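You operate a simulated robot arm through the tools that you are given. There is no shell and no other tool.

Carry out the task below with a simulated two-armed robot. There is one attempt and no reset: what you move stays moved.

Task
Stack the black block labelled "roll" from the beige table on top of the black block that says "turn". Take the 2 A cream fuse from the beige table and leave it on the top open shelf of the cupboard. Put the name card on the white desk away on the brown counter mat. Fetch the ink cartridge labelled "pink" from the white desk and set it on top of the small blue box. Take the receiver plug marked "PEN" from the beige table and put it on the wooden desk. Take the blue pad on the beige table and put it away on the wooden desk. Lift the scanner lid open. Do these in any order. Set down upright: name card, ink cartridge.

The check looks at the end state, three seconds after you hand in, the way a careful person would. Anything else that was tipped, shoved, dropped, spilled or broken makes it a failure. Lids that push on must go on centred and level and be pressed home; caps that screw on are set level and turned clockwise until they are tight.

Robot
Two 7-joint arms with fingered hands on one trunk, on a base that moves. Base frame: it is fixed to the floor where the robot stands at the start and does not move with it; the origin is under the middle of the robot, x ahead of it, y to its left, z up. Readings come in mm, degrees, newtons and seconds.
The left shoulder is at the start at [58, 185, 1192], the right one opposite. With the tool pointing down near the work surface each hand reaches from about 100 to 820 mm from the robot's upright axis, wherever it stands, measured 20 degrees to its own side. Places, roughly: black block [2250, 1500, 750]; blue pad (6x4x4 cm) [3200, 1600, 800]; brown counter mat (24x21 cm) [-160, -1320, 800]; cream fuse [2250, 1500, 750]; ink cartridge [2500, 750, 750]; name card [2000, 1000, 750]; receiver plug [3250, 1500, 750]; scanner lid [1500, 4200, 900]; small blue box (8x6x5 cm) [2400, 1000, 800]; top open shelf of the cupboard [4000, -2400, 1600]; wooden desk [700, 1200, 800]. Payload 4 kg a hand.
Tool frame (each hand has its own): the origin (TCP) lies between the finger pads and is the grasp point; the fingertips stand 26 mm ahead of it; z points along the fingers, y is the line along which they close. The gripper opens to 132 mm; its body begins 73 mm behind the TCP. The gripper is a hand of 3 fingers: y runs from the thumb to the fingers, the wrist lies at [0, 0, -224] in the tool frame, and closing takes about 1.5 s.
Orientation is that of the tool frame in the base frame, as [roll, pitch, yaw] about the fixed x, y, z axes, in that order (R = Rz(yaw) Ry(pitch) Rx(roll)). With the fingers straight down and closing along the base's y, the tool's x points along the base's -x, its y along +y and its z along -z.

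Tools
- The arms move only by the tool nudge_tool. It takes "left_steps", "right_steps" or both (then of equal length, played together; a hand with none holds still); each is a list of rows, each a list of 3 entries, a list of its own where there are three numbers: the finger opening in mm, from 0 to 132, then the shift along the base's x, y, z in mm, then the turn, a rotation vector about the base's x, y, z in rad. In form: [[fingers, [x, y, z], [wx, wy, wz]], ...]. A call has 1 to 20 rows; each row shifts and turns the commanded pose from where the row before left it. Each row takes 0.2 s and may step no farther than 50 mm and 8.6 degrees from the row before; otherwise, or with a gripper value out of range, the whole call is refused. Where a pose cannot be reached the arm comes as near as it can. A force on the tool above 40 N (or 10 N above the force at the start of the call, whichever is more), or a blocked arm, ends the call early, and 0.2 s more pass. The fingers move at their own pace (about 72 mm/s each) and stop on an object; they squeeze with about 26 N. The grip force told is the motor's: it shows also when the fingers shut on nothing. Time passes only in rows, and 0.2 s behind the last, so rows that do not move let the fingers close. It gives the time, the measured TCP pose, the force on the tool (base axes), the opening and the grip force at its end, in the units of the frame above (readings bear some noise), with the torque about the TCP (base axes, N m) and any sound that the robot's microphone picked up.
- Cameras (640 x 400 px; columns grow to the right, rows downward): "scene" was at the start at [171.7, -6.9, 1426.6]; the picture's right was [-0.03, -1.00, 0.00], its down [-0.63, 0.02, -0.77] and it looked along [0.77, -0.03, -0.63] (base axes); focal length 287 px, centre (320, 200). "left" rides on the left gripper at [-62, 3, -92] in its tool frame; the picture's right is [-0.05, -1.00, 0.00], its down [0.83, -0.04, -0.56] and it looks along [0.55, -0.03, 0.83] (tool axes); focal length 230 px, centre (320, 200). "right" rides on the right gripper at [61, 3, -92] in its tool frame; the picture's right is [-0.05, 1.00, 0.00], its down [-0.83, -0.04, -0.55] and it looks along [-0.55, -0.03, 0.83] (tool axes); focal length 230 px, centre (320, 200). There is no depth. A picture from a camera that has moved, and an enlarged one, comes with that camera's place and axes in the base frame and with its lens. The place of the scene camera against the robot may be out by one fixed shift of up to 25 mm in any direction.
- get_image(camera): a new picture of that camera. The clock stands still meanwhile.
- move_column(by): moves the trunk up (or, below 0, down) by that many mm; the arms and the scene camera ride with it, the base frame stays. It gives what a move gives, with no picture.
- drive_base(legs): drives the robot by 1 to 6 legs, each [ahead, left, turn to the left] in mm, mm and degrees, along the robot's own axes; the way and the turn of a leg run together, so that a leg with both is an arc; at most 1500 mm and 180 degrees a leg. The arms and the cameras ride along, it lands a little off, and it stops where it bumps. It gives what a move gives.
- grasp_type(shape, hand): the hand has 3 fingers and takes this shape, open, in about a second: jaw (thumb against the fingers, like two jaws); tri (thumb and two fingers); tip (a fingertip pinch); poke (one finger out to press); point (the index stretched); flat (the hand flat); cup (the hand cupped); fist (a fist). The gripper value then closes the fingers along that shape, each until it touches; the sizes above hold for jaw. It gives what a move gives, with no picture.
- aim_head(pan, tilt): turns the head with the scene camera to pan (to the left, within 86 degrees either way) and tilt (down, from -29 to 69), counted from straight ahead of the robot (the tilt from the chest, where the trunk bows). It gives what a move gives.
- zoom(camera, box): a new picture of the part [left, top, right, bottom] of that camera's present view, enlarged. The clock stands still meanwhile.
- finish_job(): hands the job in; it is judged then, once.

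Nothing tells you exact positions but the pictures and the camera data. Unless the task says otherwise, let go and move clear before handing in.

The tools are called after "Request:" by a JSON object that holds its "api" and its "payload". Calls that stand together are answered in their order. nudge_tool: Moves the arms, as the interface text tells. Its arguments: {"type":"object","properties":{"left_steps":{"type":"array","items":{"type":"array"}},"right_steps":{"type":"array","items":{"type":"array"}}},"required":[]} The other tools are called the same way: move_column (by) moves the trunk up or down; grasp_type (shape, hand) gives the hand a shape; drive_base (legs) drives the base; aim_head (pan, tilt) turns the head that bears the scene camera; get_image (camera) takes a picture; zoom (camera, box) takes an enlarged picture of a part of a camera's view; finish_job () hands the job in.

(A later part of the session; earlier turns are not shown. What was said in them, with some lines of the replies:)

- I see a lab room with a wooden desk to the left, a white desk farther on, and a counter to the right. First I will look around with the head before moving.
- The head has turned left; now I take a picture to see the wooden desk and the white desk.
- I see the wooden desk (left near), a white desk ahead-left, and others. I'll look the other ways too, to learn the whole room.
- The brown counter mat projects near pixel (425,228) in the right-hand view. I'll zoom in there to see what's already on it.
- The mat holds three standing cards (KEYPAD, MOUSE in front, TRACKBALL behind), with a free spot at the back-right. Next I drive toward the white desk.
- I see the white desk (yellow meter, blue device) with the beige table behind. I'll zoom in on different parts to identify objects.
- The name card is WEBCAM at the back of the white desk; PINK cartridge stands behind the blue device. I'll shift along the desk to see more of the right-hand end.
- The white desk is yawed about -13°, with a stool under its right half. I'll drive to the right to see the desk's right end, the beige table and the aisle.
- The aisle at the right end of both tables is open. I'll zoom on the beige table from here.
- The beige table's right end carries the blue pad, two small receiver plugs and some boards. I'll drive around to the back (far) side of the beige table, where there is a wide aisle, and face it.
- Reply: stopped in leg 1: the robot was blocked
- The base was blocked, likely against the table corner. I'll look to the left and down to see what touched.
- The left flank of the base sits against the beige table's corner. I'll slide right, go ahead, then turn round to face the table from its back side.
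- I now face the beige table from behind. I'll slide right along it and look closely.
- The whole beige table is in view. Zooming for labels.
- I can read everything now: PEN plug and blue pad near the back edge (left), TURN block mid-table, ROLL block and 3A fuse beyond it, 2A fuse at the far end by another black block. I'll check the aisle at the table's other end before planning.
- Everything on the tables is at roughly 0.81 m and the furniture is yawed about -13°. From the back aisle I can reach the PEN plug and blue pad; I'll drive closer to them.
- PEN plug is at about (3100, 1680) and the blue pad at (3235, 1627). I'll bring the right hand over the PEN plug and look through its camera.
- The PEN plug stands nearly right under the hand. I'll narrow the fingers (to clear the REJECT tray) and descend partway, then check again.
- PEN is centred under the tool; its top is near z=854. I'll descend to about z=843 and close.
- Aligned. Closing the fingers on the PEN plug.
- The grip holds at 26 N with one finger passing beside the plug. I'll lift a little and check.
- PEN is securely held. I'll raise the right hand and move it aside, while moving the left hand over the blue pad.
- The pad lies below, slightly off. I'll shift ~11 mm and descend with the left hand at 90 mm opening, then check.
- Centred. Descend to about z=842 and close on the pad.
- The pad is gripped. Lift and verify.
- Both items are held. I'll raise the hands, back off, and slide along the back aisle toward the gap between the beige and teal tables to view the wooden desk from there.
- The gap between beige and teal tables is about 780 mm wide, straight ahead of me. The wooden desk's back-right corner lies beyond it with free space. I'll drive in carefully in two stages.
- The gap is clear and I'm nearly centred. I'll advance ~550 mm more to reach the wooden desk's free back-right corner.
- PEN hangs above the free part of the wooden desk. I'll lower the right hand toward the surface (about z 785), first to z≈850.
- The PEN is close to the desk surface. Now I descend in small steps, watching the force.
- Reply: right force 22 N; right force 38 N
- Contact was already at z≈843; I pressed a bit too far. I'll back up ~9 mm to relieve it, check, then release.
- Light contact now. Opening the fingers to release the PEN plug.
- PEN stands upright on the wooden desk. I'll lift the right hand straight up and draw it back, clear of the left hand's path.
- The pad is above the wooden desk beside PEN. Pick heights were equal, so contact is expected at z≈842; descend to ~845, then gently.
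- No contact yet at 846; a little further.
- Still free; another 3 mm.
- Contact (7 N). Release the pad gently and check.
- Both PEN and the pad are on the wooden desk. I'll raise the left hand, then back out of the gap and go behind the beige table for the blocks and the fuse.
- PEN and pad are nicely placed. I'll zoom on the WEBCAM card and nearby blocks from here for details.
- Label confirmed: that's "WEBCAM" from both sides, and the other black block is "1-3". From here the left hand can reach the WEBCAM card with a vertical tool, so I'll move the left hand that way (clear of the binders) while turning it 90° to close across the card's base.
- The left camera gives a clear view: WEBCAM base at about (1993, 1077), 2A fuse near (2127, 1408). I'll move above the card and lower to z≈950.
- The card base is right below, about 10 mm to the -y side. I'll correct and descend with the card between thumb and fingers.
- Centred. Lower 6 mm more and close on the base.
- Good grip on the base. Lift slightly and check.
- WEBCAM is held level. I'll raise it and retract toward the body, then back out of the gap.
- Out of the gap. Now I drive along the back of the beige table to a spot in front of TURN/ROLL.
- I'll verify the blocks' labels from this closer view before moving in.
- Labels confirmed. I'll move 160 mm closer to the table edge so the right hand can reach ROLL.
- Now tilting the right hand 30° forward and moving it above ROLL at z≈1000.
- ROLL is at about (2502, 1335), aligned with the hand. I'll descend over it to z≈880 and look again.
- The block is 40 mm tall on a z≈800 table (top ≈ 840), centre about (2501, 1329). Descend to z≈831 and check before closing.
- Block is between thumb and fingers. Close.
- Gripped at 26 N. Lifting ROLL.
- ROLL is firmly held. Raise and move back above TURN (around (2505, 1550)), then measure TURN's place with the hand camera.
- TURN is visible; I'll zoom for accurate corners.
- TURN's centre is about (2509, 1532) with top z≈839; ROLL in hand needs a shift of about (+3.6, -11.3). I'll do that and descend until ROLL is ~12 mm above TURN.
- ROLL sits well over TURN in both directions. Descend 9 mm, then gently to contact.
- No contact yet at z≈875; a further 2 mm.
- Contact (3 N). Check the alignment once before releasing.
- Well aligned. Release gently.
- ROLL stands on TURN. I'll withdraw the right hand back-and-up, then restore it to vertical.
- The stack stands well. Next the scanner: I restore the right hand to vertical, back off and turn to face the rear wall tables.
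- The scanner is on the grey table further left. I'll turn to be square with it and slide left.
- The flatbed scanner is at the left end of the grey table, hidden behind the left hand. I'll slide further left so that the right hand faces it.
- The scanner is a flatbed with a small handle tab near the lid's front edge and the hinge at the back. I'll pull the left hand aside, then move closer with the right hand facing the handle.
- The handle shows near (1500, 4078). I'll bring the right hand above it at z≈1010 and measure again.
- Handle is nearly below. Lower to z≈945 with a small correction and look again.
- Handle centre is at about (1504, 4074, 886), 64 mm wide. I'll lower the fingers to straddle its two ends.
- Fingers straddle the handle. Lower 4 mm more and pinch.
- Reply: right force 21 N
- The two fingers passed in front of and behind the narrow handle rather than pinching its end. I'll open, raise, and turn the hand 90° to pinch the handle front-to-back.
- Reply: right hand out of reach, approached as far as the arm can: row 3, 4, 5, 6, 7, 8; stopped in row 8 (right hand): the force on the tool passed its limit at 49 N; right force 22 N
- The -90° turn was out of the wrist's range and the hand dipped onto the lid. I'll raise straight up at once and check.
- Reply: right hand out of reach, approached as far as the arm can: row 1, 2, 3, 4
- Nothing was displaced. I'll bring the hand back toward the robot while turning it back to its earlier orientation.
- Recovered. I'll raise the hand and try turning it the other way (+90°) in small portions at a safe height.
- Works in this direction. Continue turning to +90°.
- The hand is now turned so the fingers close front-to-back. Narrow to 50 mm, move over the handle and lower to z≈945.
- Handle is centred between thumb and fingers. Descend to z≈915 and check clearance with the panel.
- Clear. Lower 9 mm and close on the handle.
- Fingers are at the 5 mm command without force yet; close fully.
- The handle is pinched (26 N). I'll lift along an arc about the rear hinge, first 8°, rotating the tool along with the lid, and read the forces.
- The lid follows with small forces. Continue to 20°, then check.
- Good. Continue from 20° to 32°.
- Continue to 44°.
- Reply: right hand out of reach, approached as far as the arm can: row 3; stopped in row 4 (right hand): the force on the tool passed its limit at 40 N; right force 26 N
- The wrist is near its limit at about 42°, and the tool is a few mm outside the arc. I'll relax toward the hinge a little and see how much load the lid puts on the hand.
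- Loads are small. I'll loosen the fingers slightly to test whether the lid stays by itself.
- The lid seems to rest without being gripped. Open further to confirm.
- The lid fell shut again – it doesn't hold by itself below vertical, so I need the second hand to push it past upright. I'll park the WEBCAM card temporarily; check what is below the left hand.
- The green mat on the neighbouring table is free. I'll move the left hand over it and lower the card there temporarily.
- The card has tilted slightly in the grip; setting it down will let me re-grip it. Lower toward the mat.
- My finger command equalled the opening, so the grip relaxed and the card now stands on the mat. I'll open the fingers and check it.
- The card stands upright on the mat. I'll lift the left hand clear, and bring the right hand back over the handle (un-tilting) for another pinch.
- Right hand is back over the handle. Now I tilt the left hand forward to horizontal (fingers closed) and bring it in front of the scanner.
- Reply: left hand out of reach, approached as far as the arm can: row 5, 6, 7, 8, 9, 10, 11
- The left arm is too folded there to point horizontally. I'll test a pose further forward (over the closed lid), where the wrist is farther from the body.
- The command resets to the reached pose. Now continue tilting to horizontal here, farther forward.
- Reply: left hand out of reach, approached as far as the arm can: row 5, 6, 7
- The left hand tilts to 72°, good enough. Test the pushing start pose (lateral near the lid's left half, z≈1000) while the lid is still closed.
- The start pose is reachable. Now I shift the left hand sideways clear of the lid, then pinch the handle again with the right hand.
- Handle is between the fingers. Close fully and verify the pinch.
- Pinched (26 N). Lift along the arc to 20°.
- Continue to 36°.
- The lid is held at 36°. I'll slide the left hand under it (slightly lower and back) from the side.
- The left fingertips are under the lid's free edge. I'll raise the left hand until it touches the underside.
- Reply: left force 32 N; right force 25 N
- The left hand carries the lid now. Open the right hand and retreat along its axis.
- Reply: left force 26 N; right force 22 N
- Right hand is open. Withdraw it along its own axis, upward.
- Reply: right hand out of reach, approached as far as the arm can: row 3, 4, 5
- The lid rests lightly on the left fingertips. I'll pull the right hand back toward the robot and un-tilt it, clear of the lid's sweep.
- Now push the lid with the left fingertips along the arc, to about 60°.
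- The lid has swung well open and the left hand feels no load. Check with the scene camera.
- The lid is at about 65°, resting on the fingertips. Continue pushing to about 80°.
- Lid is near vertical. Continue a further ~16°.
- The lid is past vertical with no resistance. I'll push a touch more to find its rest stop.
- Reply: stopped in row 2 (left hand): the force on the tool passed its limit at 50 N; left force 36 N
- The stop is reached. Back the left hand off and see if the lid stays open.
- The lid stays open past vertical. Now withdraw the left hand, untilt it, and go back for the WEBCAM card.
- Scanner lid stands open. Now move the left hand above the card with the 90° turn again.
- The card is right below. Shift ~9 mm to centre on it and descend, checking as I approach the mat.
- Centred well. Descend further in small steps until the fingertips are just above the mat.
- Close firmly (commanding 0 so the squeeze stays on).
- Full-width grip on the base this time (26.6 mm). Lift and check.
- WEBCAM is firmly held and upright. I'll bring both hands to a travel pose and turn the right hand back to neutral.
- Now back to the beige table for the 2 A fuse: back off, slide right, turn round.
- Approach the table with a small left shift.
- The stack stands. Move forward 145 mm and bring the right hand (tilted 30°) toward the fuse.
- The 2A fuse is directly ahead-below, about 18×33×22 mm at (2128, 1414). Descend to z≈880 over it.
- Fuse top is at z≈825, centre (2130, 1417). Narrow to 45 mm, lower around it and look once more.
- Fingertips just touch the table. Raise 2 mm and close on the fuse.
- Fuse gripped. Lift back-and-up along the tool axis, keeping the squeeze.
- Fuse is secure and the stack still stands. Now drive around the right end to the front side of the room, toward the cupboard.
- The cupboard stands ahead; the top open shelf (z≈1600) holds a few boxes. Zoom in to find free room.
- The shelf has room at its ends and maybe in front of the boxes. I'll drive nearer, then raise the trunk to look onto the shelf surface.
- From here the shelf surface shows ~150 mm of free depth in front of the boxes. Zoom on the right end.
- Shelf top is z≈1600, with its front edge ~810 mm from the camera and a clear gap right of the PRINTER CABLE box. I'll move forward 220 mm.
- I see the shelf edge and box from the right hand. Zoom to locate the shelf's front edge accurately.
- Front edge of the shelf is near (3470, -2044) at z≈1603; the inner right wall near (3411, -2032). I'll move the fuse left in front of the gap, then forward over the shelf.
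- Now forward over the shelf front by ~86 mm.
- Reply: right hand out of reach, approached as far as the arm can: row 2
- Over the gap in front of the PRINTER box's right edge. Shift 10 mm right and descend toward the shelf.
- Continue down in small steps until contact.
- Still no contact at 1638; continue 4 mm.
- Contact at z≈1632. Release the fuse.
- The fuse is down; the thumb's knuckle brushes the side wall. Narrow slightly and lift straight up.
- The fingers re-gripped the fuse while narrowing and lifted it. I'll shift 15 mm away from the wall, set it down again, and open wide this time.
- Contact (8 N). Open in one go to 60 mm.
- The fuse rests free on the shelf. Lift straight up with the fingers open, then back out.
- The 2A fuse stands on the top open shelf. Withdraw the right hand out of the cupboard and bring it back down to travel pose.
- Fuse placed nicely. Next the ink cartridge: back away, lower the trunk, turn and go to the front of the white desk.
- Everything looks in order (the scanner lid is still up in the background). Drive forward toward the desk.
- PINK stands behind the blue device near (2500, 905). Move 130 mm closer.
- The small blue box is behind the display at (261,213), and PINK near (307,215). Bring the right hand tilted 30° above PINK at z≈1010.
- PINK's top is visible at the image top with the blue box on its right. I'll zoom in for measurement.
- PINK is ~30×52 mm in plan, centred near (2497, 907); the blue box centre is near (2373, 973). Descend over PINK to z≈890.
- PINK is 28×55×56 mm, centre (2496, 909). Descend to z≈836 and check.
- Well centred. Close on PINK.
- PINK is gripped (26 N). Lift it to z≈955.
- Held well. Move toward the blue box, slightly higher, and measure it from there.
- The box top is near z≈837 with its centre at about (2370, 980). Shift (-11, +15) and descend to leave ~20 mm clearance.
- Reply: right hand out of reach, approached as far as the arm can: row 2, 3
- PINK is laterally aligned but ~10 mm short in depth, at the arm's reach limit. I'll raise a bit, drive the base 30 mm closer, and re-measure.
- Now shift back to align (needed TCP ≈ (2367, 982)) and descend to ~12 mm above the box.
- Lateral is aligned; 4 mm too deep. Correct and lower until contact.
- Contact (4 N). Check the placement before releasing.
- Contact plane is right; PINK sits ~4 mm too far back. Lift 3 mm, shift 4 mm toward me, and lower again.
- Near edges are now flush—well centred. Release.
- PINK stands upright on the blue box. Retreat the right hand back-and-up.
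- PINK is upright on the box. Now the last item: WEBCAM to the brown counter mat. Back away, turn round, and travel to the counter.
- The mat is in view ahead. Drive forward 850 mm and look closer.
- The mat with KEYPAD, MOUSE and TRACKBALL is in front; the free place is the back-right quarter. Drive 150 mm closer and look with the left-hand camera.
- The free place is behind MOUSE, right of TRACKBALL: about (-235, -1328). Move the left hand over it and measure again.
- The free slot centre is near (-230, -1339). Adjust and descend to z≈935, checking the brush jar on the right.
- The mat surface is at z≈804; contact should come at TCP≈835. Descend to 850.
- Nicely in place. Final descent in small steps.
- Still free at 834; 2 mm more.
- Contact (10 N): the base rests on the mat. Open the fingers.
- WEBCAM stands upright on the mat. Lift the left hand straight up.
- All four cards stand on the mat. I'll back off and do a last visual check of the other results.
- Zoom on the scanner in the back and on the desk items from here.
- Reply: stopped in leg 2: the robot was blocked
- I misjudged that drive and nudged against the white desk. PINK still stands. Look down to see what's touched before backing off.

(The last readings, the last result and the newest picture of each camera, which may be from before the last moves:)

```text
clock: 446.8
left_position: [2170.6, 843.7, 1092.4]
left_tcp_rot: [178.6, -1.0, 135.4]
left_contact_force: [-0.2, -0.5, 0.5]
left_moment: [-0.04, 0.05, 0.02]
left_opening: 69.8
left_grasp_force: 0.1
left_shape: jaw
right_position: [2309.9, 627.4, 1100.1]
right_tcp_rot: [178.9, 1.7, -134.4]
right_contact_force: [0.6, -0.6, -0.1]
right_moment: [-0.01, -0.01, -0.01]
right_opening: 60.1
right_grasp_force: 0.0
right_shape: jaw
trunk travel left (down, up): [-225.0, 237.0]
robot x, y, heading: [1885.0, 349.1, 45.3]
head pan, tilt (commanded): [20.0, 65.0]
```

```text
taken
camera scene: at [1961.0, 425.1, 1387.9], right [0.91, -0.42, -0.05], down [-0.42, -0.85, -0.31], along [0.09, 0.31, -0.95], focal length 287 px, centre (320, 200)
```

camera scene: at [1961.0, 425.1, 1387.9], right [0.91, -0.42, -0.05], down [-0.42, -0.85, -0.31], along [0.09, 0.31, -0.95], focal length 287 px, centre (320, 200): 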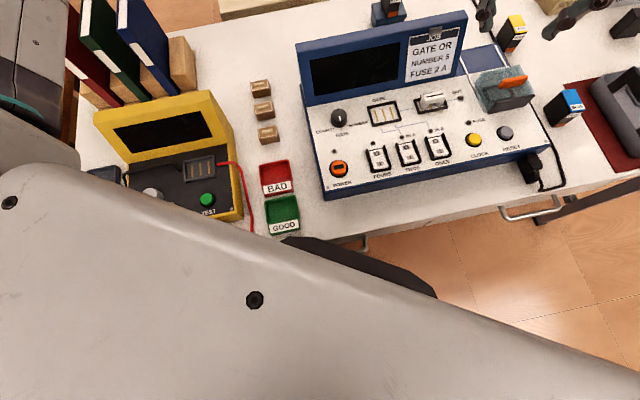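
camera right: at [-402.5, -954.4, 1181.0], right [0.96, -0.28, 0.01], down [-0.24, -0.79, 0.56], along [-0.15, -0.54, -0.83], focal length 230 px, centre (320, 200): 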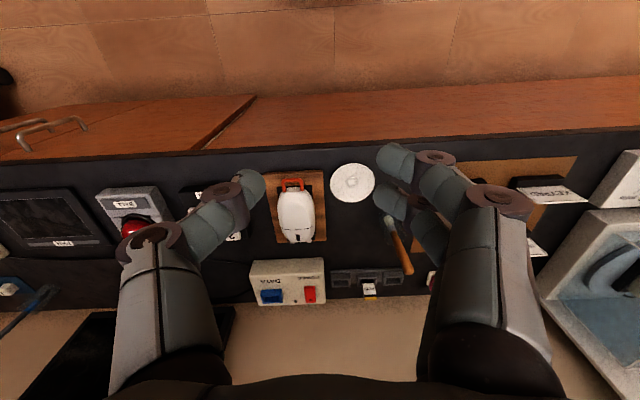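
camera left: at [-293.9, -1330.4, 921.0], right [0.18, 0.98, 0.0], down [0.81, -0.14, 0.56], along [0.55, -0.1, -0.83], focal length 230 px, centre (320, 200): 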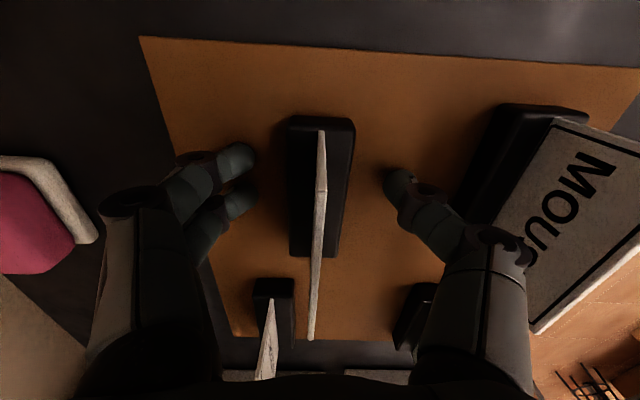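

The base skirt leans against the desk's front edge; desk items look undisturbed. Back straight out the way I came.

Request:
{"api": "drive_base", "payload": {"legs": [[-260, 115, 0]]}}

Request:
{"api": "aim_head", "payload": {"pan": 30, "tilt": 25}}

Request:
{"api": "get_image", "payload": {"camera": "scene"}}

```text
clock: 448.8
left_position: [1915.8, 758.8, 1082.8]
left_tcp_rot: [179.7, -0.5, 135.3]
left_contact_force: [0.1, -0.3, 0.1]
left_moment: [0.0, 0.01, -0.02]
left_opening: 69.8
left_grasp_force: 0.1
left_shape: jaw
right_position: [2057.4, 543.5, 1091.0]
right_tcp_rot: [179.3, 0.6, -134.5]
right_contact_force: [0.3, -0.7, -0.4]
right_moment: [0.0, -0.01, 0.02]
right_opening: 59.5
right_grasp_force: 0.0
right_shape: jaw
trunk travel left (down, up): [-225.0, 237.0]
robot x, y, heading: [1628.5, 247.1, 44.9]
head pan, tilt (commanded): [20.0, 65.0]
```

```text
clock: 449.8
left_position: [1914.6, 757.8, 1081.9]
left_tcp_rot: [179.8, -0.5, 135.3]
left_contact_force: [0.9, -0.1, -0.4]
left_moment: [0.01, 0.04, 0.01]
left_opening: 69.8
left_grasp_force: 0.1
left_shape: jaw
right_position: [2055.3, 543.2, 1091.6]
right_tcp_rot: [179.3, 0.5, -134.5]
right_contact_force: [0.6, 0.6, -0.3]
right_moment: [0.01, 0.01, 0.0]
right_opening: 59.5
right_grasp_force: 0.1
right_shape: jaw
trunk travel left (down, up): [-225.0, 237.0]
robot x, y, heading: [1629.0, 248.9, 44.8]
head pan, tilt (commanded): [30.0, 25.0]
```

```text
taken
camera scene: at [1712.4, 385.4, 1437.4], right [0.96, -0.26, -0.07], down [-0.2, -0.5, -0.84], along [0.18, 0.83, -0.53], focal length 287 px, centre (320, 200)
```

scene: 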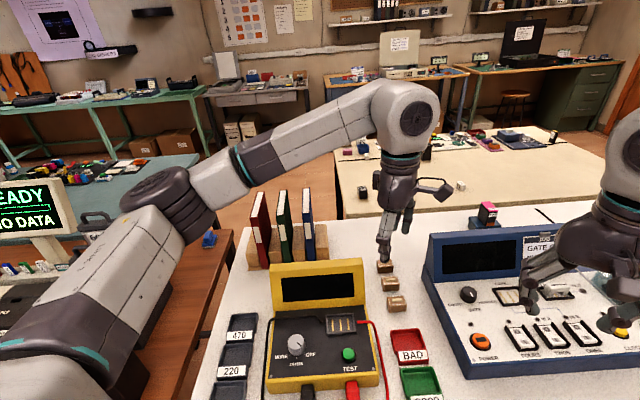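

Items on the white desk look unchanged from the first view. Back off more into open floor and take final check views.

Request:
{"api": "drive_base", "payload": {"legs": [[-400, -100, 0], [0, 0, 20]]}}

Request:
{"api": "aim_head", "payload": {"pan": 0, "tilt": 15}}

Request:
{"api": "get_image", "payload": {"camera": "scene"}}

Request:
{"api": "zoom", "payload": {"camera": "scene", "box": [220, 100, 440, 238]}}

```text
clock: 453.4
left_position: [1513.8, 474.3, 1081.1]
left_tcp_rot: [179.8, -0.4, 155.1]
left_contact_force: [0.2, 0.0, 0.1]
left_moment: [0.01, -0.01, 0.0]
left_opening: 69.9
left_grasp_force: 0.1
left_shape: jaw
right_position: [1718.9, 319.3, 1091.1]
right_tcp_rot: [179.3, 0.6, -114.5]
right_contact_force: [-0.2, 0.5, -0.1]
right_moment: [-0.01, -0.01, -0.04]
right_opening: 59.4
right_grasp_force: 0.1
right_shape: jaw
trunk travel left (down, up): [-225.0, 237.0]
robot x, y, heading: [1416.5, -103.4, 65.2]
head pan, tilt (commanded): [30.0, 25.0]
```

```text
clock: 454.4
left_position: [1514.1, 473.6, 1081.8]
left_tcp_rot: [179.7, -0.5, 155.2]
left_contact_force: [0.5, 0.9, -0.5]
left_moment: [-0.05, 0.03, -0.02]
left_opening: 69.6
left_grasp_force: 0.0
left_shape: jaw
right_position: [1720.3, 319.1, 1091.0]
right_tcp_rot: [179.3, 0.7, -114.5]
right_contact_force: [0.1, 1.0, -0.5]
right_moment: [0.0, -0.02, -0.01]
right_opening: 59.0
right_grasp_force: 0.1
right_shape: jaw
trunk travel left (down, up): [-225.0, 237.0]
robot x, y, heading: [1417.4, -104.1, 64.9]
head pan, tilt (commanded): [0.0, 15.0]
```

```text
taken
camera scene: at [1497.7, 45.4, 1451.6], right [0.91, -0.42, 0.0], down [-0.17, -0.36, -0.92], along [0.39, 0.83, -0.4], focal length 287 px, centre (320, 200)
```

scene: 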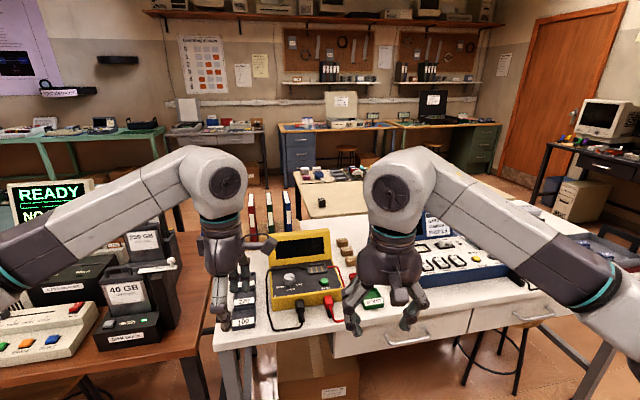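

```text
2.90 times, centred on (330, 169) of scene
camera zoom: at [1497.7, 45.4, 1451.6], right [0.91, -0.42, 0.0], down [-0.17, -0.36, -0.92], along [0.39, 0.83, -0.4], focal length 832 px, centre (291, 290)
```

zoom: 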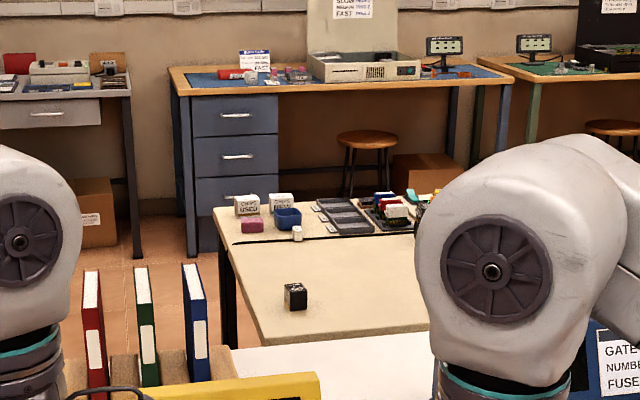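

Scanner lid is up. One more look at the stack and PINK from slightly to the right.

Request:
{"api": "drive_base", "payload": {"legs": [[0, -700, 0]]}}

Request:
{"api": "get_image", "payload": {"camera": "scene"}}

Request:
{"api": "zoom", "payload": {"camera": "scene", "box": [220, 100, 420, 225]}}

```text
clock: 458.2
left_position: [2144.8, 181.6, 1082.1]
left_tcp_rot: [179.9, -0.5, 155.6]
left_contact_force: [0.2, -0.6, 0.4]
left_moment: [-0.02, -0.01, -0.03]
left_opening: 69.7
left_grasp_force: 0.0
left_shape: jaw
right_position: [2351.2, 29.4, 1090.9]
right_tcp_rot: [179.3, 0.7, -114.1]
right_contact_force: [-0.1, -0.1, -0.7]
right_moment: [0.01, 0.0, 0.01]
right_opening: 59.6
right_grasp_force: 0.1
right_shape: jaw
trunk travel left (down, up): [-225.0, 237.0]
robot x, y, heading: [2051.0, -397.1, 65.5]
head pan, tilt (commanded): [0.0, 15.0]
```

```text
taken
camera scene: at [2130.8, -246.8, 1451.6], right [0.91, -0.42, 0.0], down [-0.16, -0.36, -0.92], along [0.38, 0.84, -0.4], focal length 287 px, centre (320, 200)
```

scene: 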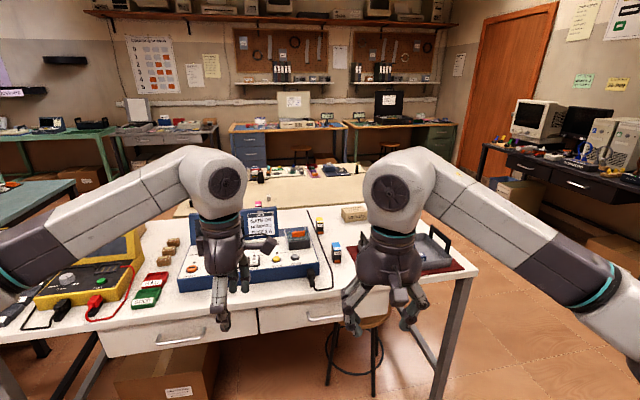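

```text
3.20 times, centred on (320, 162) of scene
camera zoom: at [2130.8, -246.8, 1451.6], right [0.91, -0.42, 0.0], down [-0.16, -0.36, -0.92], along [0.38, 0.84, -0.4], focal length 919 px, centre (320, 320)
```

zoom: 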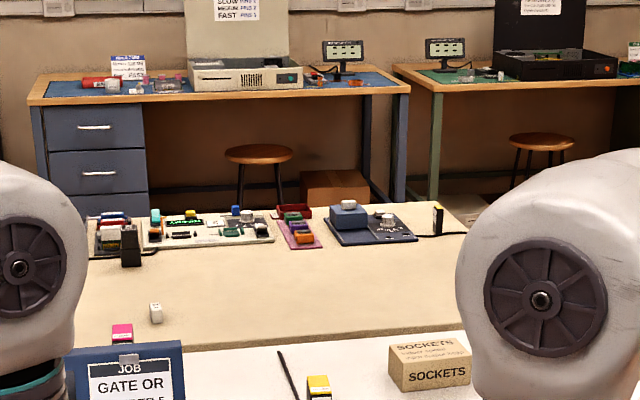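

The stack, PINK, the name cards, PEN and the pad, the fuse and the open scanner lid are all in place, and both hands are empty and clear. I hand the job in.

Request:
{"api": "finish_job", "payload": {}}

```text
The job is handed in.
```

I finished all seven tasks and handed the job in. In the check views I took, everything was in place, but the result of the final check has not come back.

- **ROLL block:** stands on top of the TURN block on the beige table. ROLL is turned 90° relative to TURN but centred on it.
- **2 A fuse:** on the cupboard's top open shelf, just to the right of the PRINTER CABLE box.
- **WEBCAM name card:** upright on the brown counter mat, in the free place behind MOUSE.
- **PINK cartridge:** upright on top of the small blue box.
- **PEN plug and blue pad:** side by side on the wooden desk, near its back-right corner.
- **Scanner lid:** open past vertical and resting at its stop. It was still up in the last view that showed it.

These went wrong on the way and could count against the result:

- **Table bumps:** the base bumped the beige table's corner once and leaned against the white desk's front edge once. The items on the white desk looked unmoved afterwards, and so did what I later saw of the beige table.
- **Scanner:** my right hand dipped onto the closed lid and pressed it at about 49 N before the move stopped. On my first attempt the lid then fell shut from about 40°.
- **Name card:** I parked WEBCAM on the green mat next to the scanner for a while. My grip slipped as I lowered it, so it dropped a short way but landed upright.
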